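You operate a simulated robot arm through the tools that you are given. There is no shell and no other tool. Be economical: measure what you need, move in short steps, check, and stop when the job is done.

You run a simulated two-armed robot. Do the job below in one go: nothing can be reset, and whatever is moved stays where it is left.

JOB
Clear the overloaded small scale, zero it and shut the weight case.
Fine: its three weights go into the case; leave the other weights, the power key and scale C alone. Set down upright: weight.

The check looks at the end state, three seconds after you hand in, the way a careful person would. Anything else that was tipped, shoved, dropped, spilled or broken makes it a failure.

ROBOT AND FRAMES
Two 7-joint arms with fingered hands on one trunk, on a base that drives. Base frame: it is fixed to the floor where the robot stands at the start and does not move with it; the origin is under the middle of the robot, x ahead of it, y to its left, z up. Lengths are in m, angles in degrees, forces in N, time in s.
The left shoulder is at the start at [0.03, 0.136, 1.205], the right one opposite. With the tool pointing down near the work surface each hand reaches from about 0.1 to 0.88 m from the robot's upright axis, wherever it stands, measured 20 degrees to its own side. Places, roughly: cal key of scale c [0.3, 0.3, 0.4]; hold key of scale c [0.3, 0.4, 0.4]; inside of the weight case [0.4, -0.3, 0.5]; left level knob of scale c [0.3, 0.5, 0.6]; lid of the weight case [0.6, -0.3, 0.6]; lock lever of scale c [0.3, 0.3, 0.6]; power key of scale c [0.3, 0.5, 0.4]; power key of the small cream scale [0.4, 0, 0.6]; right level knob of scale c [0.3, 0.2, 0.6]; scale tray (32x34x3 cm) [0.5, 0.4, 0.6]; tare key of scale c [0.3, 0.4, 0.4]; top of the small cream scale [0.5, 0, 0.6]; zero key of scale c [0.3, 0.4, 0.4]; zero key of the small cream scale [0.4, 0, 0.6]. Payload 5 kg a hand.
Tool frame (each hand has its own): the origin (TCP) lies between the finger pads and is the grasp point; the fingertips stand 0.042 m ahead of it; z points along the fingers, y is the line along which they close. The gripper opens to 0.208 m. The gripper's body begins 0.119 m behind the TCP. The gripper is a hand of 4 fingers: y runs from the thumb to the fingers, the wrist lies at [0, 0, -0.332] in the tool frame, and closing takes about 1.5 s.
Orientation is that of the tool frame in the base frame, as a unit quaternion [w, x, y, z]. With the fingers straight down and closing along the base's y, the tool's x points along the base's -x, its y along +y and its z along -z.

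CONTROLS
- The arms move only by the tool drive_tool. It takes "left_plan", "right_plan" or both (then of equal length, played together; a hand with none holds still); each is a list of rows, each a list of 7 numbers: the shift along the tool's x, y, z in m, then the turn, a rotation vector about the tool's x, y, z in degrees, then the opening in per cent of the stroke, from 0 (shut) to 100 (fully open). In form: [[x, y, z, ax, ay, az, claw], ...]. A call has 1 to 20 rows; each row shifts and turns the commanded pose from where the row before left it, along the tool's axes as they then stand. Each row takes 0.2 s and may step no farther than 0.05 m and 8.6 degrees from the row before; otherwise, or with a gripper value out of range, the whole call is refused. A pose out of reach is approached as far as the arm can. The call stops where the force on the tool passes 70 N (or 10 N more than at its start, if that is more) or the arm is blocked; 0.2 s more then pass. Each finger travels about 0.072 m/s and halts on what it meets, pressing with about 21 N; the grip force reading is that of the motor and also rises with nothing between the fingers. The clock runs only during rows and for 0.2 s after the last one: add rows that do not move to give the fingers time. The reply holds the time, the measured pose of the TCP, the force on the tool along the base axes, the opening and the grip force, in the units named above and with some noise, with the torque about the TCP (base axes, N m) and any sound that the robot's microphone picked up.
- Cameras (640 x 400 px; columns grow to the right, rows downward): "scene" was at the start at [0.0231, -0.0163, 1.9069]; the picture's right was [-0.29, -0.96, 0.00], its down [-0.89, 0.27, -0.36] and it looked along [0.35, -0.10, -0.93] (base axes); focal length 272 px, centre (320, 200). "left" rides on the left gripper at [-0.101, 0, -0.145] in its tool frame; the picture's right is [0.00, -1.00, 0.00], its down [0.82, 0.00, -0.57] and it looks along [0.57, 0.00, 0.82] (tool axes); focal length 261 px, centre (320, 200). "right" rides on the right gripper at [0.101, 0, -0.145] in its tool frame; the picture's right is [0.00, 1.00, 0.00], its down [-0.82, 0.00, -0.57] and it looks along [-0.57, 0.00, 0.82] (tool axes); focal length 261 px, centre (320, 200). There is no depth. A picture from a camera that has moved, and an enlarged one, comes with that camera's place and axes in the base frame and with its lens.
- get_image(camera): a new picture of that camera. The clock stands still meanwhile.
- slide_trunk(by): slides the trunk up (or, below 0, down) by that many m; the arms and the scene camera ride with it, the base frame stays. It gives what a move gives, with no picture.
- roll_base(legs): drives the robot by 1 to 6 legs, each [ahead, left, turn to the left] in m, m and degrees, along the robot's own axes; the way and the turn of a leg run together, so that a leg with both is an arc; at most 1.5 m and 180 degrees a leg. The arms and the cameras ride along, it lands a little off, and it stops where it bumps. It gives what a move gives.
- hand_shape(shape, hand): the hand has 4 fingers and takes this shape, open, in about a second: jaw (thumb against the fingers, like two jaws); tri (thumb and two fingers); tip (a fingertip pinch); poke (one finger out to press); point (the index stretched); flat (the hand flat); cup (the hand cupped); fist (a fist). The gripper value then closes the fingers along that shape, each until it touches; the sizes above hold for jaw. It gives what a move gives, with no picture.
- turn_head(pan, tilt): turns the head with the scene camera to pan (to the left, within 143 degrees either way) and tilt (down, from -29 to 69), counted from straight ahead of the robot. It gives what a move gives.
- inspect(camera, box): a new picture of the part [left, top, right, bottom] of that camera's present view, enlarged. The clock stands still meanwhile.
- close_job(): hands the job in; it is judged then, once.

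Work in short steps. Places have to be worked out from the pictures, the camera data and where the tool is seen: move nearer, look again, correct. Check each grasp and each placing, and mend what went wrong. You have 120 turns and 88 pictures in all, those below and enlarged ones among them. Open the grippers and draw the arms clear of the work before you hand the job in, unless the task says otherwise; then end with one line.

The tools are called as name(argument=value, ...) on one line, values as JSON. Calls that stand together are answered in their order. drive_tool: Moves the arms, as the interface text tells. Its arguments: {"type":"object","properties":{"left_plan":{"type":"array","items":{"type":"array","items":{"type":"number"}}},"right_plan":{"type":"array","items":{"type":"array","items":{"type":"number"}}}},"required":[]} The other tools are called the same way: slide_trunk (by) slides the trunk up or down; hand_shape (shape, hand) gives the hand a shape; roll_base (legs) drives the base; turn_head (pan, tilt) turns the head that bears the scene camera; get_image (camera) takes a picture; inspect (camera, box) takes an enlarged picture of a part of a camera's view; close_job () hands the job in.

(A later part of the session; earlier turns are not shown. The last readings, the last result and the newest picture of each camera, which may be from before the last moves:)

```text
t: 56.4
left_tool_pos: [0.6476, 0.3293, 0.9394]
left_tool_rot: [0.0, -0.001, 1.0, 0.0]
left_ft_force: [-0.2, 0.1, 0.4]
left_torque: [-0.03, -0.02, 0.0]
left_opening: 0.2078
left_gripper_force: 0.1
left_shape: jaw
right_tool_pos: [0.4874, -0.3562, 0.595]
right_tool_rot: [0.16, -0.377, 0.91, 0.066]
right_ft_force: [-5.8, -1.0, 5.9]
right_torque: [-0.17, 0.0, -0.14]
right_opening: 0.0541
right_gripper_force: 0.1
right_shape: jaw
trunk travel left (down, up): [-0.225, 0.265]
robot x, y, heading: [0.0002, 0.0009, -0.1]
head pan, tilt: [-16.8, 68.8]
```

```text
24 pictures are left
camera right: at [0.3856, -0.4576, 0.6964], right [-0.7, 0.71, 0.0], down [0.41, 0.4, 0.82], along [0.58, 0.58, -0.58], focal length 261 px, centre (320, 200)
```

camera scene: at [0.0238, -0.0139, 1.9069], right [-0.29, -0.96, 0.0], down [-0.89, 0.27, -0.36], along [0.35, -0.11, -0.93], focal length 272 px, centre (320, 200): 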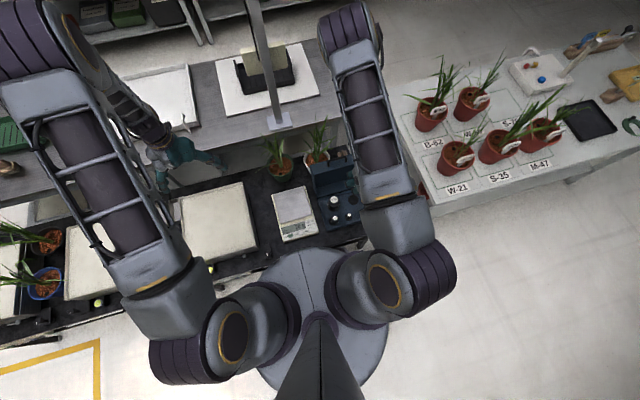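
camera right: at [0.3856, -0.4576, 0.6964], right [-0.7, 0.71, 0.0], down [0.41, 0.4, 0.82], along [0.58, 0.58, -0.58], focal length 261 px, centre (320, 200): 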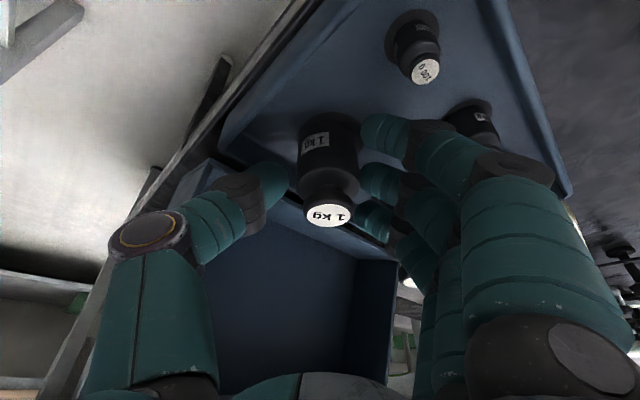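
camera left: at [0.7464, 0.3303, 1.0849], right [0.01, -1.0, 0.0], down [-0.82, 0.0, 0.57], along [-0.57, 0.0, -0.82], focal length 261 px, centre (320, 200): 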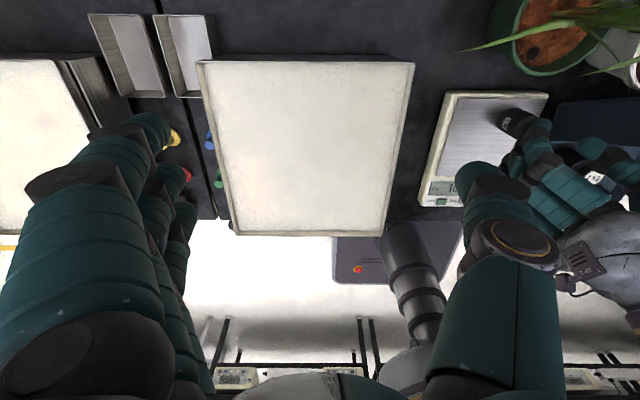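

The 1 kg is standing in its socket. I'll raise the hand straight up.

drive_tool(right_plan=[[-0.0027, 0, -0.0075, 0, 0, 0, 27], [-0.0068, 0, -0.0188, 0, 0, 0, 27], [-0.0137, 0, -0.0376, 0, 0, 0, 27], [-0.0137, 0, -0.0376, 0, 0, 0, 27], [-0.0137, 0, -0.0376, 0, 0, 0, 27], [-0.0137, 0, -0.0376, 0, 0, 0, 27], [0, 0, 0, 0, 0, 0, 27]])

inspect(camera="scene", box=[260, 140, 400, 240])

```text
t: 58.0
left_tool_pos: [0.6483, 0.3299, 0.9386]
left_tool_rot: [0.001, 0.0, 1.0, 0.0]
left_ft_force: [0.6, 0.0, 1.0]
left_torque: [0.01, 0.05, 0.03]
left_opening: 0.2079
left_gripper_force: 0.0
left_shape: jaw
right_tool_pos: [0.4858, -0.3546, 0.7803]
right_tool_rot: [0.161, -0.377, 0.91, 0.067]
right_ft_force: [0.9, -0.7, -1.0]
right_torque: [0.03, 0.01, -0.03]
right_opening: 0.0559
right_gripper_force: 0.1
right_shape: jaw
trunk travel left (down, up): [-0.225, 0.265]
robot x, y, heading: [0.001, 0.0017, 0.1]
head pan, tilt: [-16.8, 68.8]
```

```text
4.00 times, centred on (330, 190) of scene
camera zoom: at [0.0242, -0.016, 1.9068], right [-0.29, -0.96, 0.0], down [-0.89, 0.27, -0.36], along [0.35, -0.1, -0.93], focal length 1087 px, centre (280, 240)
```

zoom: 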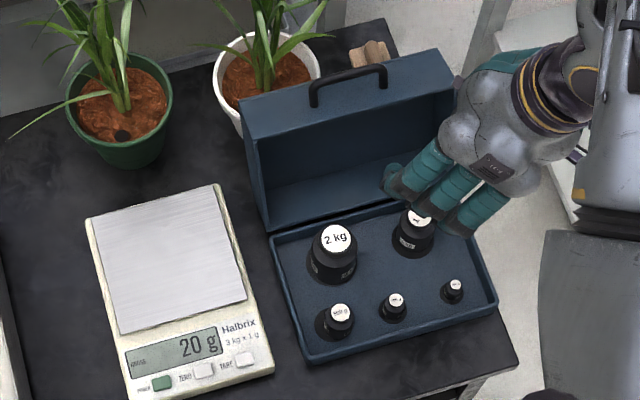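

All five weights stand in the case. Next is zeroing: the ZERO key is at about (0.381,-0.021,0.563). I'll use the left hand in poke shape and view its finger.

hand_shape(shape="poke", hand="left")

drive_tool(left_plan=[[0.045, -0.01, 0, 0, 0, 0, 0], [0.045, -0.01, 0, 0, 0, 0, 0], [0.045, -0.01, 0, 0, 0, 0, 0], [0.045, -0.01, 0, 0, 0, 0, 0], [0.025, -0.035, 0, 0, 0, 0, 0], [0.02, -0.045, 0, 0, 0, 0, 0], [0.01, -0.045, 0, 0, 0, 0, 0], [0.01, -0.045, 0, 0, 0, 0, 0], [0.01, -0.045, 0, 0, 0, 0, 0], [0, 0, 0, 0, 0, 0, 0]])

get_image(camera="left")

```text
t: 58.9
left_tool_pos: [0.6481, 0.3291, 0.939]
left_tool_rot: [0.0, -0.001, 1.0, -0.001]
left_ft_force: [-0.1, -0.2, 0.5]
left_torque: [-0.02, 0.03, -0.03]
left_opening: 0.0
left_gripper_force: 0.0
left_shape: poke
right_tool_pos: [0.4863, -0.355, 0.7803]
right_tool_rot: [0.161, -0.377, 0.91, 0.067]
right_ft_force: [-0.4, -0.1, -0.7]
right_torque: [0.0, 0.03, 0.0]
right_opening: 0.0559
right_gripper_force: 0.1
right_shape: jaw
trunk travel left (down, up): [-0.225, 0.265]
robot x, y, heading: [-0.0022, 0.0021, 0.3]
head pan, tilt: [-16.8, 68.8]
```

```text
t: 61.1
left_tool_pos: [0.3965, 0.0742, 0.9375]
left_tool_rot: [0.0, 0.0, 1.0, 0.0]
left_ft_force: [0.7, 0.7, 0.4]
left_torque: [-0.06, 0.02, -0.02]
left_opening: 0.0
left_gripper_force: 0.1
left_shape: poke
right_tool_pos: [0.4867, -0.3543, 0.7803]
right_tool_rot: [0.162, -0.378, 0.909, 0.067]
right_ft_force: [0.2, 0.5, 0.4]
right_torque: [-0.06, 0.02, -0.04]
right_opening: 0.0558
right_gripper_force: 0.0
right_shape: jaw
trunk travel left (down, up): [-0.225, 0.265]
robot x, y, heading: [-0.0013, 0.0007, 0.0]
head pan, tilt: [-16.8, 68.8]
```

```text
22 pictures are left
camera left: at [0.4963, 0.0756, 1.0822], right [0.01, -1.0, 0.0], down [-0.82, 0.0, 0.57], along [-0.57, 0.0, -0.82], focal length 261 px, centre (320, 200)
```

left: 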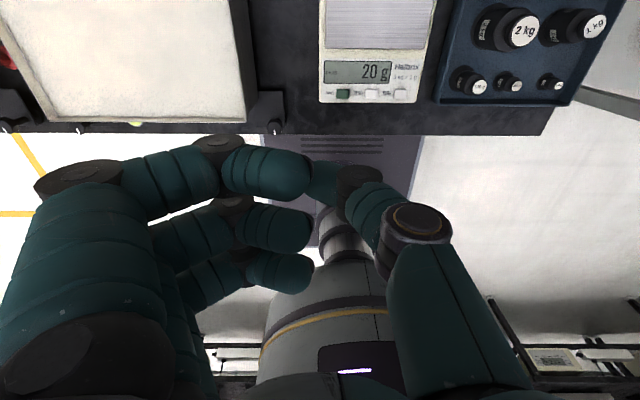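

The fingers look curled at 0 %. I'll try the point shape without closing it.

hand_shape(shape="point", hand="left")

get_image(camera="left")

```text
t: 62.0
left_tool_pos: [0.3963, 0.0743, 0.9374]
left_tool_rot: [0.0, 0.0, 1.0, 0.0]
left_ft_force: [0.8, -1.1, -0.3]
left_torque: [-0.07, -0.02, -0.02]
left_opening: 0.2018
left_gripper_force: 0.1
left_shape: point
right_tool_pos: [0.4866, -0.3545, 0.7798]
right_tool_rot: [0.161, -0.377, 0.91, 0.067]
right_ft_force: [-1.3, 0.4, -0.3]
right_torque: [0.03, 0.0, 0.01]
right_opening: 0.0562
right_gripper_force: 0.0
right_shape: jaw
trunk travel left (down, up): [-0.225, 0.265]
robot x, y, heading: [0.0013, -0.0002, -0.1]
head pan, tilt: [-16.8, 68.8]
```

```text
21 pictures are left
camera left: at [0.4963, 0.0745, 1.0824], right [0.01, -1.0, 0.0], down [-0.82, 0.0, 0.57], along [-0.57, 0.0, -0.82], focal length 261 px, centre (320, 200)
```

left: 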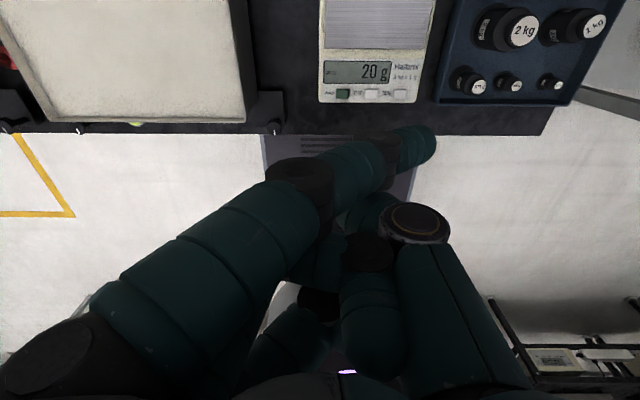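

The index is stretched now, toward -y of the TCP, and the rest are curled. I'll move lower over the key and triangulate the fingertip.

drive_tool(left_plan=[[0.01, -0.0033, 0.044, 0, 0, 0, 100], [0.01, -0.0033, 0.044, 0, 0, 0, 100], [0.01, -0.0033, 0.044, 0, 0, 0, 100], [0.01, -0.0033, 0.044, 0, 0, 0, 100], [0, 0, 0, 0, 0, 0, 100]])

get_image(camera="left")

inspect(camera="scene", box=[250, 180, 350, 260])

```text
t: 63.2
left_tool_pos: [0.356, 0.0615, 0.7672]
left_tool_rot: [0.0, 0.0, 1.0, 0.0]
left_ft_force: [-1.9, 0.4, -0.5]
left_torque: [-0.02, -0.07, 0.0]
left_opening: 0.2018
left_gripper_force: 0.1
left_shape: point
right_tool_pos: [0.4859, -0.3543, 0.78]
right_tool_rot: [0.161, -0.376, 0.91, 0.066]
right_ft_force: [-0.7, 0.0, 0.0]
right_torque: [0.03, -0.05, -0.01]
right_opening: 0.056
right_gripper_force: 0.1
right_shape: jaw
trunk travel left (down, up): [-0.225, 0.265]
robot x, y, heading: [0.0005, 0.0039, -0.1]
head pan, tilt: [-16.8, 68.8]
```

```text
20 pictures are left
camera left: at [0.4553, 0.0621, 0.9116], right [0.0, -1.0, 0.0], down [-0.82, 0.0, 0.57], along [-0.57, 0.0, -0.82], focal length 261 px, centre (320, 200)
```

left: 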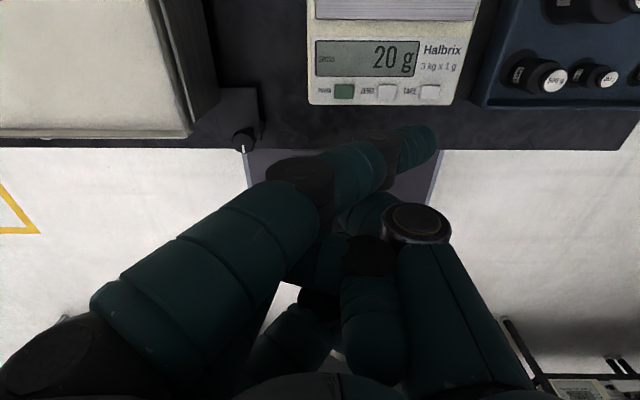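

```text
5.00 times, centred on (300, 220) of scene
camera zoom: at [0.0225, -0.0162, 1.907], right [-0.29, -0.96, 0.0], down [-0.89, 0.27, -0.36], along [0.35, -0.1, -0.93], focal length 1359 px, centre (420, 100)
```

zoom: 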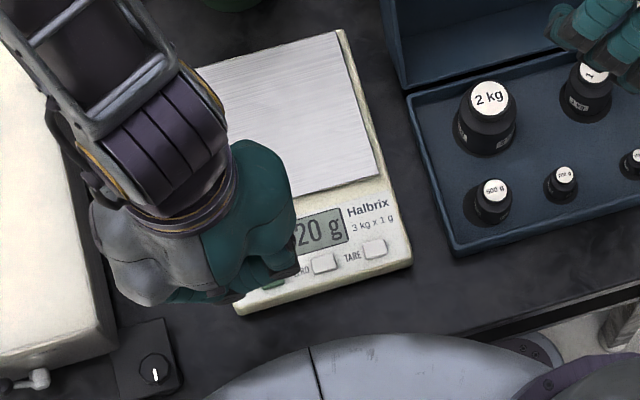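

The index hides under the hand and points sideways, so its tip is ambiguous. A pinched "tip" on the right hand has a known point at the TCP axis, and yawed +90° its spare fingers would hang over the free table front. I'll return the left arm to its former spot first.

drive_tool(left_plan=[[0, 0.01, -0.045, 0, 0, 0, 100], [0, 0.01, -0.045, 0, 0, 0, 100], [0, 0.03, -0.035, 0, 0, 0, 100], [0, 0.03, -0.035, 0, 0, 0, 100], [-0.02, 0.045, 0, 0, 0, 0, 100], [-0.02, 0.045, 0, 0, 0, 0, 100], [-0.02, 0.045, 0, 0, 0, 0, 100], [-0.045, 0.02, 0, 0, 0, 0, 100], [-0.045, 0.02, 0, 0, 0, 0, 100], [-0.04, 0.01, 0, 0, 0, 0, 100], [0, 0, 0, 0, 0, 0, 100]])

hand_shape(shape="tip", hand="right")

drive_tool(right_plan=[[-0.0137, 0, -0.0376, 0, 0, 0, 0], [-0.0137, 0, -0.0376, 0, 0, 0, 0], [0, 0, 0, 0, 6.67, 0, 0], [0, 0, 0, 0, 6.67, 0, 0], [0, 0, 0, 0, 6.66, 0, 0], [0, 0, 0, 0, 0, 0, 0]])

```text
t: 65.6
left_tool_pos: [0.5401, 0.322, 0.9258]
left_tool_rot: [0.0, 0.001, 1.0, -0.001]
left_ft_force: [-0.1, -0.6, -0.2]
left_torque: [-0.04, -0.07, 0.02]
left_opening: 0.2017
left_gripper_force: 0.0
left_shape: point
right_tool_pos: [0.4852, -0.355, 0.7809]
right_tool_rot: [0.162, -0.377, 0.91, 0.067]
right_ft_force: [-0.2, 0.0, 0.4]
right_torque: [-0.03, -0.05, -0.01]
right_opening: 0.0561
right_gripper_force: 0.2
right_shape: jaw
trunk travel left (down, up): [-0.225, 0.265]
robot x, y, heading: [0.0019, -0.0024, 0.2]
head pan, tilt: [-16.8, 68.8]
```

```text
t: 66.5
left_tool_pos: [0.5403, 0.3227, 0.9235]
left_tool_rot: [-0.001, 0.001, 1.0, 0.0]
left_ft_force: [-0.4, -1.1, 0.5]
left_torque: [-0.05, 0.0, -0.02]
left_opening: 0.2016
left_gripper_force: 0.1
left_shape: point
right_tool_pos: [0.4861, -0.3545, 0.7807]
right_tool_rot: [0.161, -0.377, 0.91, 0.067]
right_ft_force: [-0.7, -0.6, 0.7]
right_torque: [-0.02, 0.01, 0.01]
right_opening: 0.208
right_gripper_force: 0.1
right_shape: tip
trunk travel left (down, up): [-0.225, 0.265]
robot x, y, heading: [0.0036, -0.0023, 0.1]
head pan, tilt: [-16.8, 68.8]
```

```text
t: 67.9
left_tool_pos: [0.5408, 0.3227, 0.9235]
left_tool_rot: [0.0, 0.0, 1.0, 0.0]
left_ft_force: [-0.3, -0.3, -0.1]
left_torque: [-0.03, -0.1, -0.05]
left_opening: 0.2016
left_gripper_force: 0.0
left_shape: point
right_tool_pos: [0.4857, -0.354, 0.8633]
right_tool_rot: [0.001, -0.384, 0.923, 0.001]
right_ft_force: [-1.1, -0.2, 0.5]
right_torque: [0.06, -0.04, -0.02]
right_opening: 0.0097
right_gripper_force: 0.0
right_shape: tip
trunk travel left (down, up): [-0.225, 0.265]
robot x, y, heading: [0.0009, 0.0015, -0.2]
head pan, tilt: [-16.8, 68.8]
```

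Now I'll yaw another 45° and move over the ZERO key, high up.

drive_tool(right_plan=[[0, 0, 0, 0, 0, -7.5, 0], [0, 0, 0, 0, 0, -7.5, 0], [0, 0, 0, 0, 0, -7.5, 0], [0, 0, 0, 0, 0, -7.5, 0], [0, 0, 0, 0, 0, -7.5, 0], [0, 0, 0, 0, 0, -7.5, 0], [-0.04, 0.013, 0.007, 0, 0, 0, 0], [-0.04, 0.013, 0.007, 0, 0, 0, 0], [-0.04, 0.013, 0.007, 0, 0, 0, 0], [-0.04, 0.013, 0.007, 0, 0, 0, 0], [-0.04, 0.013, 0.007, 0, 0, 0, 0], [-0.04, 0.013, 0.007, 0, 0, 0, 0], [-0.04, 0.013, 0.007, 0, 0, 0, 0], [-0.04, 0.013, 0.007, 0, 0, 0, 0], [0, 0, 0, 0, 0, 0, 0]])

get_image(camera="right")

inspect(camera="scene", box=[220, 100, 400, 260])

```text
t: 71.1
left_tool_pos: [0.5407, 0.3215, 0.9238]
left_tool_rot: [-0.001, 0.0, 1.0, 0.001]
left_ft_force: [0.9, -0.8, 1.1]
left_torque: [0.05, 0.0, 0.02]
left_opening: 0.2015
left_gripper_force: 0.1
left_shape: point
right_tool_pos: [0.3811, -0.0339, 0.8075]
right_tool_rot: [0.001, -0.707, 0.707, 0.0]
right_ft_force: [1.2, -0.3, 0.2]
right_torque: [0.06, 0.05, 0.02]
right_opening: 0.0
right_gripper_force: 21.3
right_shape: tip
trunk travel left (down, up): [-0.225, 0.265]
robot x, y, heading: [0.0031, -0.0007, 0.2]
head pan, tilt: [-16.8, 68.8]
```

```text
18 pictures are left
camera right: at [0.382, -0.1346, 0.9519], right [-1.0, 0.0, 0.0], down [0.0, 0.82, 0.57], along [0.0, 0.57, -0.82], focal length 261 px, centre (320, 200)
```

right: 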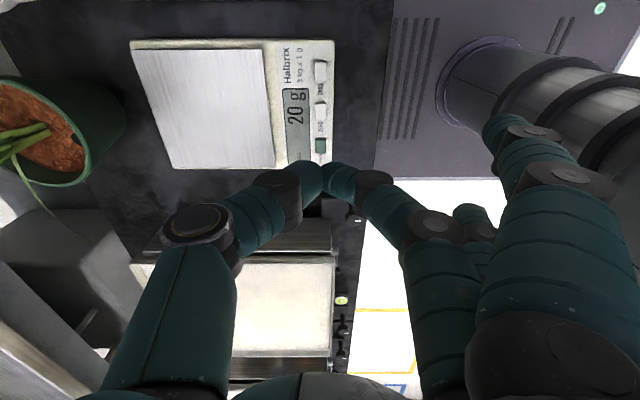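

```text
2.50 times, centred on (310, 180) of scene
camera zoom: at [0.0229, -0.0173, 1.9069], right [-0.29, -0.96, 0.0], down [-0.89, 0.27, -0.36], along [0.35, -0.1, -0.93], focal length 680 px, centre (345, 250)
```

zoom: 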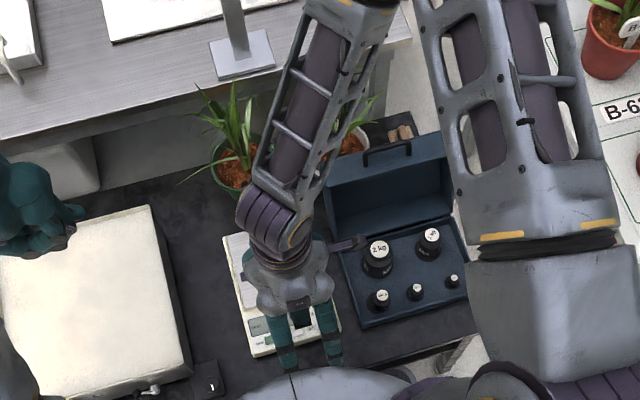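

Clear view: ZERO key at about (0.380,-0.0225), and the POWER and TARE keys are ±0.052 away in y. I'll align and descend to about 4 cm above.

drive_tool(right_plan=[[-0.0115, 0.001, 0.04, 0, 0, 0, 0], [0, 0, 0.04, 0, 0, 0, 0], [0, 0, 0.04, 0, 0, 0, 0], [0, 0, 0.035, 0, 0, 0, 0], [0, 0, 0, 0, 0, 0, 0]])

get_image(camera="right")

```text
t: 72.3
left_tool_pos: [0.5406, 0.3225, 0.924]
left_tool_rot: [0.001, 0.0, 1.0, 0.0]
left_ft_force: [-0.2, 0.2, 0.3]
left_torque: [-0.08, 0.02, 0.02]
left_opening: 0.2016
left_gripper_force: 0.0
left_shape: point
right_tool_pos: [0.3829, -0.0229, 0.6509]
right_tool_rot: [-0.001, 0.708, -0.707, 0.0]
right_ft_force: [-0.2, -0.1, 0.0]
right_torque: [0.0, -0.03, -0.03]
right_opening: 0.0
right_gripper_force: 20.4
right_shape: tip
trunk travel left (down, up): [-0.225, 0.265]
robot x, y, heading: [-0.002, -0.0003, -0.1]
head pan, tilt: [-16.8, 68.8]
```

```text
16 pictures are left
camera right: at [0.3844, -0.123, 0.7952], right [-1.0, 0.0, 0.0], down [0.0, 0.82, 0.57], along [0.0, 0.57, -0.82], focal length 261 px, centre (320, 200)
```

right: 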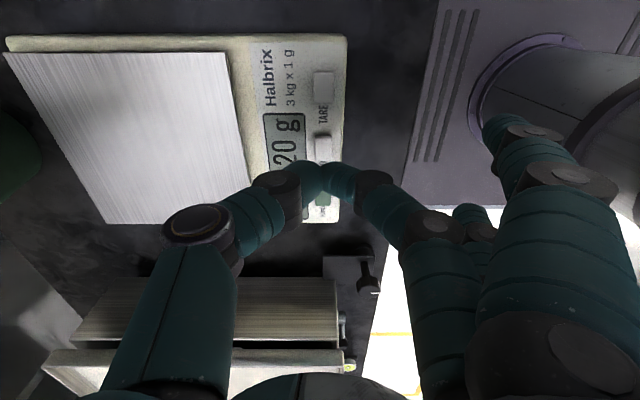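

Aligned. I'll descend, then take small steps until the key press shows.

drive_tool(right_plan=[[0, 0.001, 0.017, 0, 0, 0, 0], [0, 0, 0.013, 0, 0, 0, 0], [0, 0, 0, 0, 0, 0, 0]])

inspect(camera="right", box=[230, 60, 410, 230])

```text
t: 73.1
left_tool_pos: [0.5403, 0.3219, 0.9243]
left_tool_rot: [0.0, 0.0, 1.0, 0.0]
left_ft_force: [-0.1, -0.6, 0.2]
left_torque: [-0.05, -0.01, 0.04]
left_opening: 0.2016
left_gripper_force: 0.1
left_shape: point
right_tool_pos: [0.3824, -0.0226, 0.6224]
right_tool_rot: [0.0, 0.707, -0.707, -0.001]
right_ft_force: [0.4, 0.2, -0.2]
right_torque: [-0.01, 0.0, -0.01]
right_opening: 0.0
right_gripper_force: 21.3
right_shape: tip
trunk travel left (down, up): [-0.225, 0.265]
robot x, y, heading: [-0.0014, 0.0024, 0.1]
head pan, tilt: [-16.8, 68.8]
```

```text
2.35 times, centred on (320, 145) of right
camera zoom: at [0.3832, -0.1231, 0.7663], right [-1.0, 0.0, 0.0], down [0.0, 0.82, 0.57], along [0.0, 0.57, -0.82], focal length 613 px, centre (320, 329)
```

zoom: 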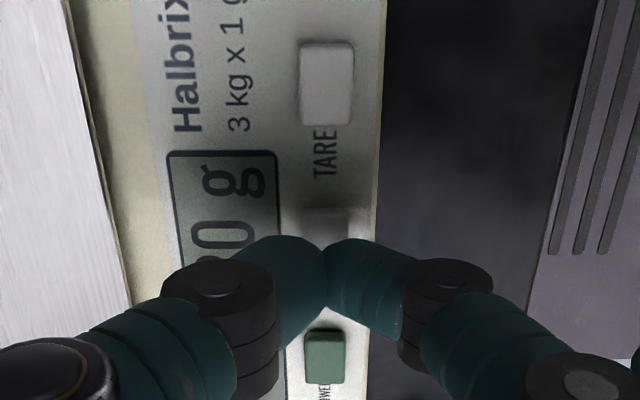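

The ZERO key is right under the pinched tips. I'll inch down.

drive_tool(right_plan=[[0, 0, 0.004, 0, 0, 0, 0], [0, 0, 0.004, 0, 0, 0, 0], [0, 0, 0, 0, 0, 0, 0]])

drive_tool(right_plan=[[0, 0, 0.002, 0, 0, 0, 0], [0, 0, 0.001, 0, 0, 0, 0]])

```text
t: 73.9
left_tool_pos: [0.5408, 0.3221, 0.9243]
left_tool_rot: [0.0, -0.001, 1.0, -0.001]
left_ft_force: [0.5, -0.7, -0.3]
left_torque: [-0.01, 0.03, 0.01]
left_opening: 0.2019
left_gripper_force: 0.1
left_shape: point
right_tool_pos: [0.3818, -0.0218, 0.6137]
right_tool_rot: [-0.001, 0.707, -0.707, 0.001]
right_ft_force: [0.5, -0.2, -0.5]
right_torque: [0.0, 0.02, 0.01]
right_opening: 0.0
right_gripper_force: 20.9
right_shape: tip
trunk travel left (down, up): [-0.225, 0.265]
robot x, y, heading: [-0.0007, -0.0012, 0.1]
head pan, tilt: [-16.8, 68.8]
```

```text
t: 74.5
left_tool_pos: [0.5405, 0.3231, 0.9247]
left_tool_rot: [0.0, 0.0, 1.0, 0.0]
left_ft_force: [0.1, 0.5, 0.0]
left_torque: [-0.02, 0.04, -0.02]
left_opening: 0.2016
left_gripper_force: 0.1
left_shape: point
right_tool_pos: [0.3817, -0.0219, 0.6111]
right_tool_rot: [0.0, -0.707, 0.707, 0.0]
right_ft_force: [0.4, -0.7, 0.3]
right_torque: [-0.04, -0.02, 0.0]
right_opening: 0.0
right_gripper_force: 20.9
right_shape: tip
trunk travel left (down, up): [-0.225, 0.265]
robot x, y, heading: [0.0011, 0.001, -0.2]
head pan, tilt: [-16.8, 68.8]
```

No contact yet, so I'll continue in 2 mm steps.

drive_tool(right_plan=[[0, 0, 0.002, 0, 0, 0, 0], [0, 0, 0.001, 0, 0, 0, 0]])

drive_tool(right_plan=[[0, 0, 0.001, 0, 0, 0, 0], [0, 0, 0.001, 0, 0, 0, 0]])

```text
t: 75.1
left_tool_pos: [0.5404, 0.3219, 0.9247]
left_tool_rot: [0.0, 0.0, 1.0, 0.0]
left_ft_force: [0.3, -1.0, -0.3]
left_torque: [-0.03, 0.0, 0.0]
left_opening: 0.2019
left_gripper_force: 0.0
left_shape: point
right_tool_pos: [0.3813, -0.0225, 0.6087]
right_tool_rot: [-0.001, 0.708, -0.706, 0.0]
right_ft_force: [-0.6, 0.1, 3.8]
right_torque: [0.09, 0.02, -0.02]
right_opening: 0.0001
right_gripper_force: 20.7
right_shape: tip
trunk travel left (down, up): [-0.225, 0.265]
robot x, y, heading: [0.0003, -0.0004, 0.0]
head pan, tilt: [-16.8, 68.8]
heard: click
```

```text
t: 75.7
left_tool_pos: [0.541, 0.3236, 0.9233]
left_tool_rot: [0.0, -0.001, 1.0, -0.001]
left_ft_force: [0.1, -0.1, -0.2]
left_torque: [0.01, 0.03, 0.02]
left_opening: 0.2015
left_gripper_force: 0.0
left_shape: point
right_tool_pos: [0.3797, -0.022, 0.6068]
right_tool_rot: [-0.002, 0.708, -0.706, 0.0]
right_ft_force: [0.6, 1.5, 9.2]
right_torque: [0.03, 0.04, -0.03]
right_opening: 0.0001
right_gripper_force: 20.8
right_shape: tip
trunk travel left (down, up): [-0.225, 0.265]
robot x, y, heading: [-0.0023, -0.0017, 0.3]
head pan, tilt: [-16.8, 68.8]
```

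A click was heard. I'll raise straight up and read the display.

drive_tool(right_plan=[[0, 0, -0.01, 0, 0, 0, 0], [0, 0, -0.03, 0, 0, 0, 0], [0, 0, -0.045, 0, 0, 0, 0], [0, 0, -0.045, 0, 0, 0, 0], [0, 0, -0.045, 0, 0, 0, 0], [0, 0, -0.045, 0, 0, 0, 0], [0, 0, 0, 0, 0, 0, 0]])

get_image(camera="right")

```text
t: 77.3
left_tool_pos: [0.5411, 0.3223, 0.923]
left_tool_rot: [0.0, 0.001, 1.0, 0.001]
left_ft_force: [0.9, -0.1, -0.3]
left_torque: [-0.05, 0.06, 0.01]
left_opening: 0.2018
left_gripper_force: 0.1
left_shape: point
right_tool_pos: [0.3827, -0.0238, 0.8253]
right_tool_rot: [-0.001, 0.708, -0.706, -0.001]
right_ft_force: [0.4, 0.7, 0.1]
right_torque: [-0.01, 0.08, 0.01]
right_opening: 0.0001
right_gripper_force: 21.1
right_shape: tip
trunk travel left (down, up): [-0.225, 0.265]
robot x, y, heading: [-0.0003, 0.0012, 0.1]
head pan, tilt: [-16.8, 68.8]
```

```text
14 pictures are left
camera right: at [0.3827, -0.1233, 0.9691], right [-1.0, 0.0, 0.0], down [0.0, 0.82, 0.57], along [0.0, 0.57, -0.82], focal length 261 px, centre (320, 200)
```

right: 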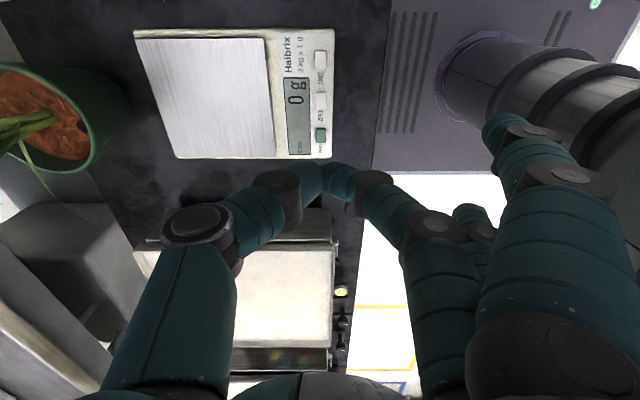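

The display reads 0 g. Now the lid: I'll switch to jaw and move toward the lid side for a profile look.

hand_shape(shape="jaw", hand="right")

drive_tool(right_plan=[[0.0418, -0.0241, -0.0083, 0, 0, 0, 50], [0.0418, -0.0241, -0.0083, 0, 0, 0, 50], [0.0418, -0.0241, -0.0083, 0, 0, 0, 50], [0.0418, -0.0241, -0.0083, 0, 0, 0, 50], [0.0418, -0.0241, -0.0083, 0, 0, 0, 50], [0.0418, -0.0241, -0.0083, 0, 0, 0, 50], [0.0418, -0.0241, -0.0083, 0, 0, 0, 50], [0.0418, -0.0241, -0.0083, 0, 0, 0, 50], [0.0418, -0.0241, -0.0083, 0, 0, 0, 50], [0, 0, 0, 0, 0, 0, 50]])

get_image(camera="right")

```text
t: 78.2
left_tool_pos: [0.5403, 0.3221, 0.9228]
left_tool_rot: [0.001, 0.0, 1.0, 0.0]
left_ft_force: [-0.5, -0.3, -0.4]
left_torque: [-0.07, 0.05, -0.02]
left_opening: 0.2016
left_gripper_force: 0.0
left_shape: point
right_tool_pos: [0.3816, -0.0226, 0.8245]
right_tool_rot: [-0.001, 0.708, -0.707, 0.0]
right_ft_force: [0.2, 0.1, 0.5]
right_torque: [0.01, 0.0, 0.02]
right_opening: 0.208
right_gripper_force: 0.1
right_shape: jaw
trunk travel left (down, up): [-0.225, 0.265]
robot x, y, heading: [-0.0028, 0.0017, 0.1]
head pan, tilt: [-16.8, 68.8]
```

```text
t: 80.4
left_tool_pos: [0.5403, 0.3234, 0.9245]
left_tool_rot: [0.0, 0.0, 1.0, 0.0]
left_ft_force: [0.4, 0.7, -0.3]
left_torque: [-0.08, -0.02, -0.01]
left_opening: 0.2017
left_gripper_force: 0.1
left_shape: point
right_tool_pos: [0.596, -0.3991, 0.9005]
right_tool_rot: [-0.002, 0.708, -0.707, 0.0]
right_ft_force: [0.1, 0.3, 0.8]
right_torque: [-0.06, 0.01, 0.01]
right_opening: 0.1048
right_gripper_force: 0.0
right_shape: jaw
trunk travel left (down, up): [-0.225, 0.265]
robot x, y, heading: [-0.0008, 0.0009, 0.0]
head pan, tilt: [-16.8, 68.8]
```

```text
13 pictures are left
camera right: at [0.596, -0.4982, 1.0458], right [-1.0, 0.0, 0.0], down [0.0, 0.82, 0.57], along [0.0, 0.57, -0.82], focal length 261 px, centre (320, 200)
```

right: 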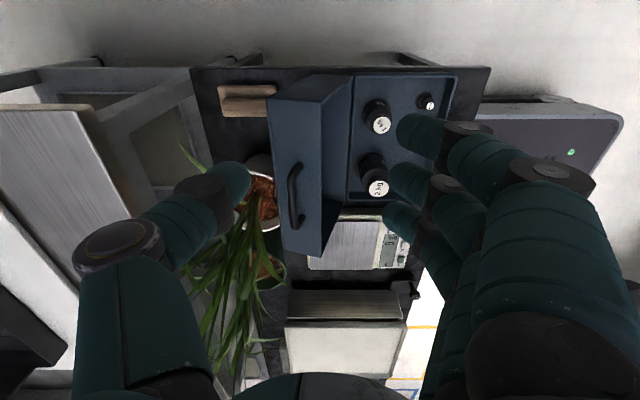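

Triangulated: the lid is open ~110° with its hinge near (0.535, z 0.55), and the handle bar is along y at about (0.638,-0.288,0.730). I'll bring the hand over the handle with thumb behind and fingers in front, and look.

drive_tool(right_plan=[[-0.037, -0.014, 0.01, 0, 0, 0, 35], [-0.037, -0.014, 0.02, 0, 0, 0, 35], [-0.037, -0.014, 0.03, 0, 0, 0, 35], [0, 0, 0.015, 0, 0, 0, 35], [0, 0, 0, 0, 0, 0, 35]])

get_image(camera="right")

```text
t: 81.6
left_tool_pos: [0.5401, 0.3229, 0.9239]
left_tool_rot: [-0.001, -0.001, 1.0, 0.0]
left_ft_force: [0.5, -0.7, 0.5]
left_torque: [-0.09, 0.03, 0.0]
left_opening: 0.2016
left_gripper_force: 0.1
left_shape: point
right_tool_pos: [0.6397, -0.2903, 0.8288]
right_tool_rot: [-0.001, 0.707, -0.707, 0.0]
right_ft_force: [0.2, 0.7, -0.3]
right_torque: [-0.01, 0.01, -0.01]
right_opening: 0.0733
right_gripper_force: 0.0
right_shape: jaw
trunk travel left (down, up): [-0.225, 0.265]
robot x, y, heading: [0.0029, 0.0006, -0.0]
head pan, tilt: [-16.8, 68.8]
```

```text
12 pictures are left
camera right: at [0.6408, -0.3912, 0.973], right [-1.0, 0.0, 0.0], down [0.0, 0.82, 0.57], along [0.0, 0.57, -0.82], focal length 261 px, centre (320, 200)
```

right: 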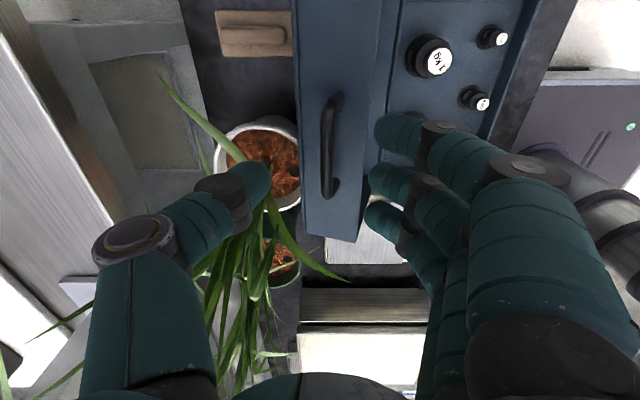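

The handle is at (0.633,-0.289), between thumb and fingers. I'll narrow the opening, shift -6 mm in x and lower to TCP z≈0.786.

drive_tool(right_plan=[[0, 0.006, 0.01, 0, 0, 0, 25], [0, 0, 0.015, 0, 0, 0, 25], [0, 0, 0.01, 0, 0, 0, 25], [0, 0, 0.007, 0, 0, 0, 25], [0, 0, 0, 0, 0, 0, 25]])

inspect(camera="right", box=[230, 80, 430, 240])

```text
t: 82.8
left_tool_pos: [0.5408, 0.3229, 0.9235]
left_tool_rot: [0.0, 0.0, 1.0, 0.0]
left_ft_force: [0.1, -1.0, 0.4]
left_torque: [-0.03, -0.01, 0.03]
left_opening: 0.2016
left_gripper_force: 0.1
left_shape: point
right_tool_pos: [0.6326, -0.2894, 0.7836]
right_tool_rot: [0.001, -0.707, 0.707, 0.0]
right_ft_force: [0.1, -0.3, 0.3]
right_torque: [-0.03, 0.0, 0.01]
right_opening: 0.0525
right_gripper_force: 0.0
right_shape: jaw
trunk travel left (down, up): [-0.225, 0.265]
robot x, y, heading: [0.0013, -0.0009, -0.2]
head pan, tilt: [-16.8, 68.8]
```

```text
2.50 times, centred on (330, 160) of right
camera zoom: at [0.6331, -0.3899, 0.9283], right [-1.0, 0.0, 0.0], down [0.0, 0.82, 0.57], along [0.0, 0.57, -0.82], focal length 652 px, centre (295, 300)
```

zoom: 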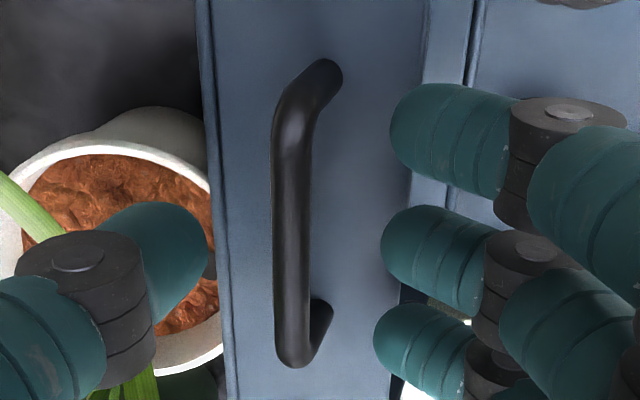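

The bar lies between thumb and fingers at about tip height. I'll lower 4 mm and close onto it.

drive_tool(right_plan=[[0, 0, 0.004, 0, 0, 0, 20], [0, 0, 0, 0, 0, 0, 14], [0, 0, 0, 0, 0, 0, 8], [0, 0, 0, 0, 0, 0, 0], [0, 0, 0, 0, 0, 0, 0], [0, 0, 0, 0, 0, 0, 0]])

inspect(camera="right", box=[230, 80, 430, 240])

```text
t: 84.2
left_tool_pos: [0.5411, 0.3227, 0.9246]
left_tool_rot: [0.0, 0.0, 1.0, -0.001]
left_ft_force: [0.1, 0.2, 0.2]
left_torque: [-0.02, 0.02, -0.01]
left_opening: 0.2018
left_gripper_force: 0.1
left_shape: point
right_tool_pos: [0.6325, -0.289, 0.7789]
right_tool_rot: [-0.001, 0.707, -0.707, -0.001]
right_ft_force: [-0.2, -0.1, -2.7]
right_torque: [0.0, 0.1, 0.0]
right_opening: 0.0074
right_gripper_force: 20.8
right_shape: jaw
trunk travel left (down, up): [-0.225, 0.265]
robot x, y, heading: [-0.0021, 0.0008, 0.2]
head pan, tilt: [-16.8, 68.8]
```

```text
2.50 times, centred on (330, 160) of right
camera zoom: at [0.6335, -0.3901, 0.9234], right [-1.0, 0.0, 0.0], down [0.0, 0.82, 0.57], along [0.0, 0.57, -0.82], focal length 652 px, centre (295, 300)
```

zoom: 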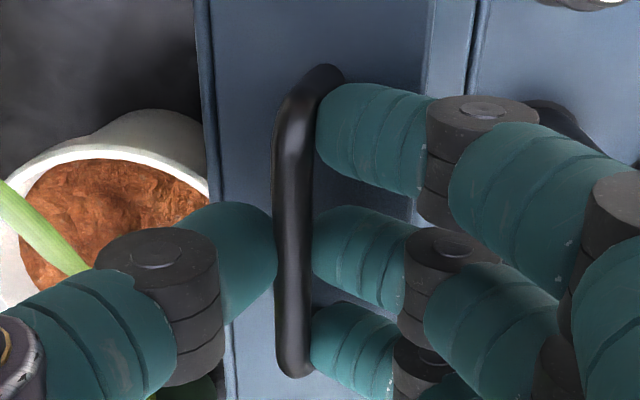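

The bar is pinched. I'll start swinging the lid forward along an arc about the hinge (radius ≈0.21) and watch the forces.

drive_tool(right_plan=[[0, 0.0083, -0.004, 0, 0, 0, 0], [0, 0.0083, -0.0039, 0, 0, 0, 0], [0, 0.0086, -0.0033, 0, 0, 0, 0], [0, 0.0086, -0.0032, 0, 0, 0, 0], [0, 0, 0, 0, 0, 0, 0]])

```text
t: 85.4
left_tool_pos: [0.5419, 0.3219, 0.9226]
left_tool_rot: [0.0, 0.0, 1.0, 0.0]
left_ft_force: [-0.1, -0.5, 0.4]
left_torque: [-0.01, -0.01, -0.03]
left_opening: 0.2017
left_gripper_force: 0.1
left_shape: point
right_tool_pos: [0.5992, -0.2895, 0.7929]
right_tool_rot: [0.0, -0.707, 0.708, 0.0]
right_ft_force: [-2.6, -6.7, -13.1]
right_torque: [-0.24, 0.0, 0.02]
right_opening: 0.0066
right_gripper_force: 20.9
right_shape: jaw
trunk travel left (down, up): [-0.225, 0.265]
robot x, y, heading: [0.001, 0.0013, 0.2]
head pan, tilt: [-16.8, 68.8]
```

Moving freely with a slight downward pull, so the arc is a bit lower than assumed. I'll continue with less lift.

drive_tool(right_plan=[[0, 0.009, 0, 0, 0, 0, 0], [0, 0.009, 0, 0, 0, 0, 0], [0, 0.009, 0, 0, 0, 0, 0], [0, 0.009, 0, 0, 0, 0, 0], [0, 0, 0, 0, 0, 0, 0]])

```text
t: 86.6
left_tool_pos: [0.5406, 0.3225, 0.9223]
left_tool_rot: [0.001, 0.001, 1.0, 0.0]
left_ft_force: [-0.1, 0.8, 0.1]
left_torque: [-0.04, -0.01, 0.02]
left_opening: 0.2015
left_gripper_force: 0.1
left_shape: point
right_tool_pos: [0.5644, -0.2886, 0.7923]
right_tool_rot: [-0.001, 0.708, -0.707, -0.001]
right_ft_force: [1.4, -3.2, 8.7]
right_torque: [-0.11, 0.05, 0.0]
right_opening: 0.0086
right_gripper_force: 21.0
right_shape: jaw
trunk travel left (down, up): [-0.225, 0.265]
robot x, y, heading: [-0.0044, 0.0008, 0.0]
head pan, tilt: [-16.8, 68.8]
```

Tracking well (within a few mm of the arc). I'll continue past vertical, starting to lean the hand with the lid.

drive_tool(right_plan=[[0, 0.01, -0.001, 1.5, 0, 0, 0], [0, 0.01, -0.001, 1.5, 0, 0, 0], [0, 0.01, -0.0002, 1.5, 0, 0, 0], [0, 0.01, 0.0003, 1.5, 0, 0, 0], [0, 0, 0, 0, 0, 0, 0]])

```text
t: 87.8
left_tool_pos: [0.5414, 0.3248, 0.9231]
left_tool_rot: [-0.001, -0.001, 1.0, -0.001]
left_ft_force: [0.8, -0.2, -0.8]
left_torque: [-0.16, 0.05, -0.01]
left_opening: 0.202
left_gripper_force: 0.0
left_shape: point
right_tool_pos: [0.5297, -0.2883, 0.7929]
right_tool_rot: [-0.038, 0.707, -0.705, 0.037]
right_ft_force: [0.9, 8.5, -13.6]
right_torque: [0.05, 0.07, -0.03]
right_opening: 0.0066
right_gripper_force: 20.8
right_shape: jaw
right hand out of reach, approached as far as the arm can: row 3
trunk travel left (down, up): [-0.225, 0.265]
robot x, y, heading: [-0.0015, 0.0007, 0.3]
head pan, tilt: [-16.8, 68.8]
```

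It reached, but the tilt is near a reach limit, so I'll continue the arc with the tilt held constant.

drive_tool(right_plan=[[0, 0.0102, -0.0005, 0, 0, 0, 0], [0, 0.0102, 0, 0, 0, 0, 0], [0, 0.0102, 0.0003, 0, 0, 0, 0], [0, 0.0102, 0.0005, 0, 0, 0, 0], [0, 0, 0, 0, 0, 0, 0]])

get_image(camera="scene")

```text
t: 89.0
left_tool_pos: [0.5426, 0.3222, 0.9221]
left_tool_rot: [0.0, 0.0, 1.0, 0.0]
left_ft_force: [0.2, 0.0, -0.7]
left_torque: [-0.05, 0.0, 0.04]
left_opening: 0.2018
left_gripper_force: 0.0
left_shape: point
right_tool_pos: [0.4889, -0.2896, 0.7892]
right_tool_rot: [-0.038, 0.706, -0.706, 0.036]
right_ft_force: [5.3, 20.4, -20.5]
right_torque: [0.39, -0.17, -0.01]
right_opening: 0.0059
right_gripper_force: 20.6
right_shape: jaw
trunk travel left (down, up): [-0.225, 0.265]
robot x, y, heading: [0.0011, 0.0005, -0.0]
head pan, tilt: [-16.8, 68.8]
```

```text
9 pictures are left
camera scene: at [0.025, -0.0144, 1.9068], right [-0.29, -0.96, 0.0], down [-0.89, 0.27, -0.36], along [0.35, -0.11, -0.93], focal length 272 px, centre (320, 200)
```

scene: 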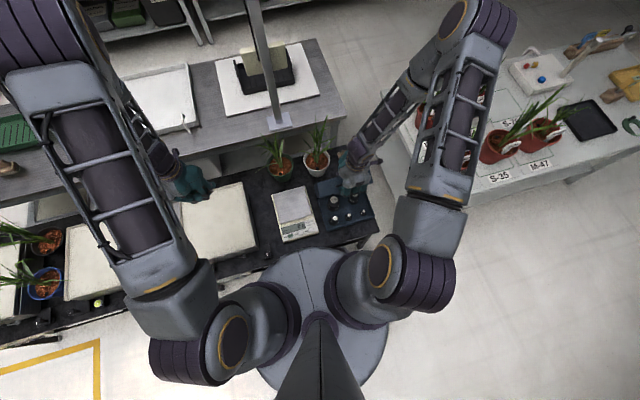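

Sideways and downward pull show that the lid's arc shifts slightly to +y and is lower. I'll correct for both while continuing.

drive_tool(right_plan=[[-0.003, 0.004, 0.004, 0, 0, 0, 0], [-0.0015, 0.0105, 0.0022, 0, 0, 0, 0], [-0.0005, 0.0105, 0.0025, 0, 0, 0, 0], [-0.0005, 0.0105, 0.0028, 0, 0, 0, 0], [0, 0, 0, 0, 0, 0, 0]])

```text
t: 90.2
left_tool_pos: [0.5418, 0.3209, 0.9232]
left_tool_rot: [0.0, 0.0, 1.0, 0.0]
left_ft_force: [0.3, 0.0, -0.4]
left_torque: [-0.03, -0.03, 0.02]
left_opening: 0.2018
left_gripper_force: 0.0
left_shape: point
right_tool_pos: [0.4549, -0.2865, 0.7743]
right_tool_rot: [0.036, -0.706, 0.707, -0.038]
right_ft_force: [4.1, -16.0, -7.1]
right_torque: [-0.34, -0.05, -0.01]
right_opening: 0.0058
right_gripper_force: 21.2
right_shape: jaw
trunk travel left (down, up): [-0.225, 0.265]
robot x, y, heading: [-0.0011, -0.001, -0.1]
head pan, tilt: [-16.8, 68.8]
```

Slightly overcorrected in y, otherwise good. I'll continue down the arc another ~10°.

drive_tool(right_plan=[[0.0025, 0.0085, 0.003, 0, 0, 0, 0], [0, 0.0084, 0.0033, 0, 0, 0, 0], [0, 0.0084, 0.0036, 0, 0, 0, 0], [0, 0.0084, 0.0039, 0, 0, 0, 0], [0, 0, 0, 0, 0, 0, 0]])

```text
t: 91.4
left_tool_pos: [0.5421, 0.3222, 0.9229]
left_tool_rot: [0.0, 0.0, 1.0, -0.001]
left_ft_force: [0.9, -0.5, -0.1]
left_torque: [-0.04, 0.03, 0.0]
left_opening: 0.2015
left_gripper_force: 0.0
left_shape: point
right_tool_pos: [0.4221, -0.2861, 0.7543]
right_tool_rot: [0.037, -0.706, 0.706, -0.037]
right_ft_force: [8.7, -12.1, -13.1]
right_torque: [-0.28, -0.17, 0.0]
right_opening: 0.0055
right_gripper_force: 21.1
right_shape: jaw
trunk travel left (down, up): [-0.225, 0.265]
robot x, y, heading: [-0.0006, 0.0005, 0.1]
head pan, tilt: [-16.8, 68.8]
```

Continuing another 10° with a slightly smaller radius.

drive_tool(right_plan=[[0.002, 0.0066, 0.0052, 0, 0, 0, 0], [0, 0.0069, 0.0051, 0, 0, 0, 0], [0, 0.0068, 0.0052, 0, 0, 0, 0], [0, 0.0068, 0.0052, 0, 0, 0, 0], [0, 0, 0, 0, 0, 0, 0]])

get_image(camera="right")

```text
t: 92.6
left_tool_pos: [0.5412, 0.323, 0.9231]
left_tool_rot: [0.0, 0.0, 1.0, 0.0]
left_ft_force: [0.8, 0.0, 0.2]
left_torque: [-0.03, 0.01, -0.01]
left_opening: 0.2018
left_gripper_force: 0.0
left_shape: point
right_tool_pos: [0.398, -0.2876, 0.7339]
right_tool_rot: [-0.038, 0.706, -0.706, 0.037]
right_ft_force: [0.3, 9.7, -0.1]
right_torque: [0.14, -0.1, 0.06]
right_opening: 0.0056
right_gripper_force: 21.2
right_shape: jaw
trunk travel left (down, up): [-0.225, 0.265]
robot x, y, heading: [0.0011, -0.0008, -0.0]
head pan, tilt: [-16.8, 68.8]
```

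```text
8 pictures are left
camera right: at [0.3826, -0.388, 0.8771], right [-0.99, 0.0, -0.1], down [-0.06, 0.82, 0.57], along [0.09, 0.57, -0.81], focal length 261 px, centre (320, 200)
```

right: 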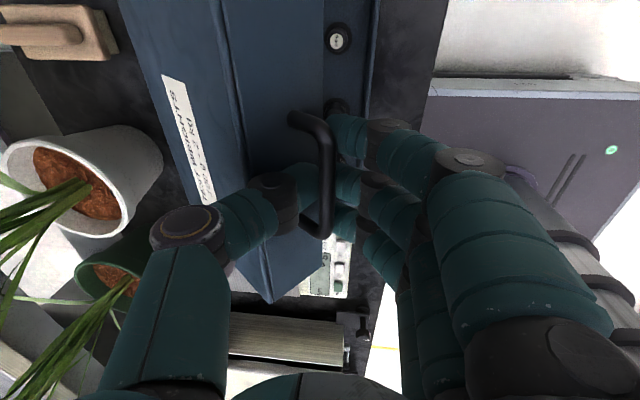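

Forces are near zero and the lid is following nicely. Continuing.

drive_tool(right_plan=[[-0.0012, 0.006, 0.006, 0, 0, 0, 0], [0, 0.006, 0.006, 0, 0, 0, 0], [0, 0.006, 0.006, 0, 0, 0, 0], [0, 0.006, 0.006, 0, 0, 0, 0], [0, 0, 0, 0, 0, 0, 0]])

drive_tool(right_plan=[[0, 0.005, 0.006, 0, 0, 0, 0], [0, 0.005, 0.006, 0, 0, 0, 0], [0, 0.005, 0.006, 0, 0, 0, 0], [0, 0.0045, 0.0065, 0, 0, 0, 0], [0, 0, 0, 0, 0, 0, 0]])

```text
t: 93.9
left_tool_pos: [0.5385, 0.3235, 0.9249]
left_tool_rot: [0.001, -0.001, 1.0, 0.0]
left_ft_force: [0.6, 0.5, -0.2]
left_torque: [0.08, 0.05, 0.02]
left_opening: 0.2015
left_gripper_force: 0.0
left_shape: point
right_tool_pos: [0.3735, -0.2872, 0.7099]
right_tool_rot: [-0.038, 0.707, -0.706, 0.039]
right_ft_force: [-16.1, -2.4, 52.0]
right_torque: [0.06, -6.11, -0.3]
right_opening: 0.0045
right_gripper_force: 20.8
right_shape: jaw
trunk travel left (down, up): [-0.225, 0.265]
robot x, y, heading: [0.0005, 0.0027, -0.0]
head pan, tilt: [-16.8, 68.8]
stopped in row 5 (right hand): the force on the tool passed its limit at 71 N (the readings are from after the stop); the commanded pose is now the measured one
```

```text
t: 94.2
left_tool_pos: [0.5399, 0.3222, 0.9248]
left_tool_rot: [0.001, -0.001, 1.0, 0.001]
left_ft_force: [0.6, -0.9, -0.8]
left_torque: [0.04, 0.15, 0.02]
left_opening: 0.2013
left_gripper_force: 0.0
left_shape: point
right_tool_pos: [0.3704, -0.2868, 0.7079]
right_tool_rot: [-0.039, 0.707, -0.705, 0.038]
right_ft_force: [-20.3, -3.1, 55.4]
right_torque: [0.0, -6.39, -0.27]
right_opening: 0.004
right_gripper_force: 21.2
right_shape: jaw
trunk travel left (down, up): [-0.225, 0.265]
robot x, y, heading: [-0.0003, 0.002, -0.1]
head pan, tilt: [-16.8, 68.8]
stopped in row 1 (right hand): the force on the tool passed its limit at 76 N (the readings are from after the stop); the commanded pose is now the measured one
```

The torque shows the thumb's knuckles touching the lid top (contact ≈0.11 m to +x). I'll back off slightly and lean the hand further to follow the lid.

drive_tool(right_plan=[[0, -0.004, -0.005, 0, 0, 0, 0], [0, -0.002, -0.003, 0, 0, 0, 0], [0, 0.0025, 0, 3, 0, 0, 0], [0, 0.0025, 0, 3, 0, 0, 0], [0, 0.0025, 0, 3, 0, 0, 0], [0, 0.0025, 0, 3, 0, 0, 0], [0, 0, 0, 0, 0, 0, 0]])

```text
t: 95.8
left_tool_pos: [0.541, 0.3232, 0.9217]
left_tool_rot: [0.0, -0.001, 1.0, 0.0]
left_ft_force: [0.9, 0.3, -0.3]
left_torque: [-0.04, 0.06, -0.02]
left_opening: 0.2017
left_gripper_force: 0.1
left_shape: point
right_tool_pos: [0.3696, -0.2814, 0.715]
right_tool_rot: [-0.115, 0.7, -0.696, 0.109]
right_ft_force: [9.5, 20.3, -11.0]
right_torque: [0.3, -0.13, 0.18]
right_opening: 0.0043
right_gripper_force: 21.7
right_shape: jaw
trunk travel left (down, up): [-0.225, 0.265]
robot x, y, heading: [0.0014, -0.0037, -0.0]
head pan, tilt: [-16.8, 68.8]
```

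Tilted to 18° with no problem. I'll continue down the arc, leaning along to 30°.

drive_tool(right_plan=[[-0.002, 0.0049, 0.0034, 2, 0, 0, 0], [0, 0.0049, 0.0028, 2, 0, 0, 0], [0, 0.0049, 0.0028, 2, 0, 0, 0], [0, 0.0049, 0.0028, 2, 0, 0, 0], [0, 0.0049, 0.0028, 2, 0, 0, 0], [0, 0.0049, 0.0025, 2, 0, 0, 0], [0, 0, 0, 0, 0, 0, 0]])

```text
t: 97.4
left_tool_pos: [0.5415, 0.3189, 0.9239]
left_tool_rot: [0.0, 0.001, 1.0, 0.001]
left_ft_force: [0.1, -0.2, -0.5]
left_torque: [0.05, 0.0, 0.02]
left_opening: 0.2019
left_gripper_force: 0.2
left_shape: point
right_tool_pos: [0.3464, -0.2607, 0.6912]
right_tool_rot: [-0.149, 0.706, -0.684, 0.113]
right_ft_force: [14.0, -46.2, -11.4]
right_torque: [-0.9, 0.0, -1.19]
right_opening: 0.0046
right_gripper_force: 20.8
right_shape: jaw
right hand out of reach, approached as far as the arm can: row 1, 2, 3, 4, 5, 6
trunk travel left (down, up): [-0.225, 0.265]
robot x, y, heading: [0.0001, 0.0008, -0.1]
head pan, tilt: [-16.8, 68.8]
```

The arm hit its reach limit and drifted to +y, pushing sideways. I'll relieve that first.

drive_tool(right_plan=[[0.006, -0.002, -0.001, -2, 0, 0, 0], [0.006, -0.002, -0.001, -2, 0, 0, 0], [0, 0, 0, 0, 0, 0, 0]])

get_image(camera="right")

```text
t: 98.2
left_tool_pos: [0.5404, 0.3224, 0.9232]
left_tool_rot: [0.0, 0.0, 1.0, 0.0]
left_ft_force: [0.1, 0.0, 0.0]
left_torque: [0.02, -0.01, 0.03]
left_opening: 0.2018
left_gripper_force: 0.0
left_shape: point
right_tool_pos: [0.3523, -0.262, 0.6962]
right_tool_rot: [-0.126, 0.712, -0.685, 0.084]
right_ft_force: [18.0, -0.5, -12.2]
right_torque: [0.03, -0.25, -0.3]
right_opening: 0.0051
right_gripper_force: 21.0
right_shape: jaw
trunk travel left (down, up): [-0.225, 0.265]
robot x, y, heading: [-0.0003, 0.0022, 0.2]
head pan, tilt: [-16.8, 68.8]
```

```text
7 pictures are left
camera right: at [0.3137, -0.3718, 0.8281], right [-0.96, -0.02, -0.3], down [-0.2, 0.78, 0.59], along [0.22, 0.62, -0.75], focal length 261 px, centre (320, 200)
```

right: 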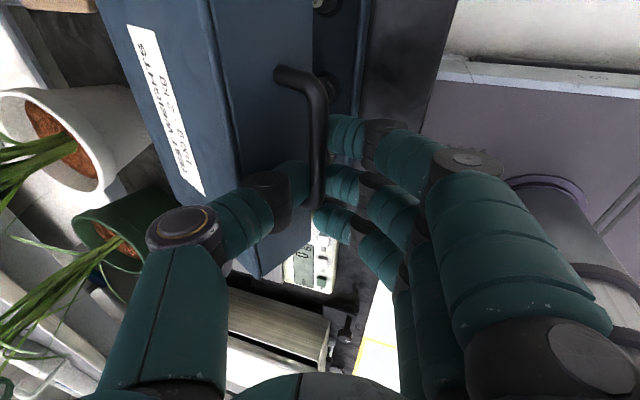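

Relieved (Fy≈0); the hand just slid along the bar, and the display still shows 0. The arm's reach is limited here, so I'll lower with the trunk instead to keep following the arc down.

slide_trunk(by=-0.015)

```text
t: 98.8
left_tool_pos: [0.5406, 0.3226, 0.9087]
left_tool_rot: [0.0, 0.0, 1.0, 0.001]
left_ft_force: [-0.3, 0.4, 0.1]
left_torque: [-0.04, -0.01, 0.0]
left_opening: 0.2018
left_gripper_force: 0.0
left_shape: point
right_tool_pos: [0.3498, -0.2631, 0.6811]
right_tool_rot: [-0.126, 0.712, -0.686, 0.086]
right_ft_force: [4.3, 12.7, -2.3]
right_torque: [0.28, -0.05, -0.04]
right_opening: 0.0047
right_gripper_force: 21.1
right_shape: jaw
trunk travel left (down, up): [-0.21, 0.28]
robot x, y, heading: [-0.0004, -0.0004, 0.1]
head pan, tilt: [-16.8, 68.8]
```

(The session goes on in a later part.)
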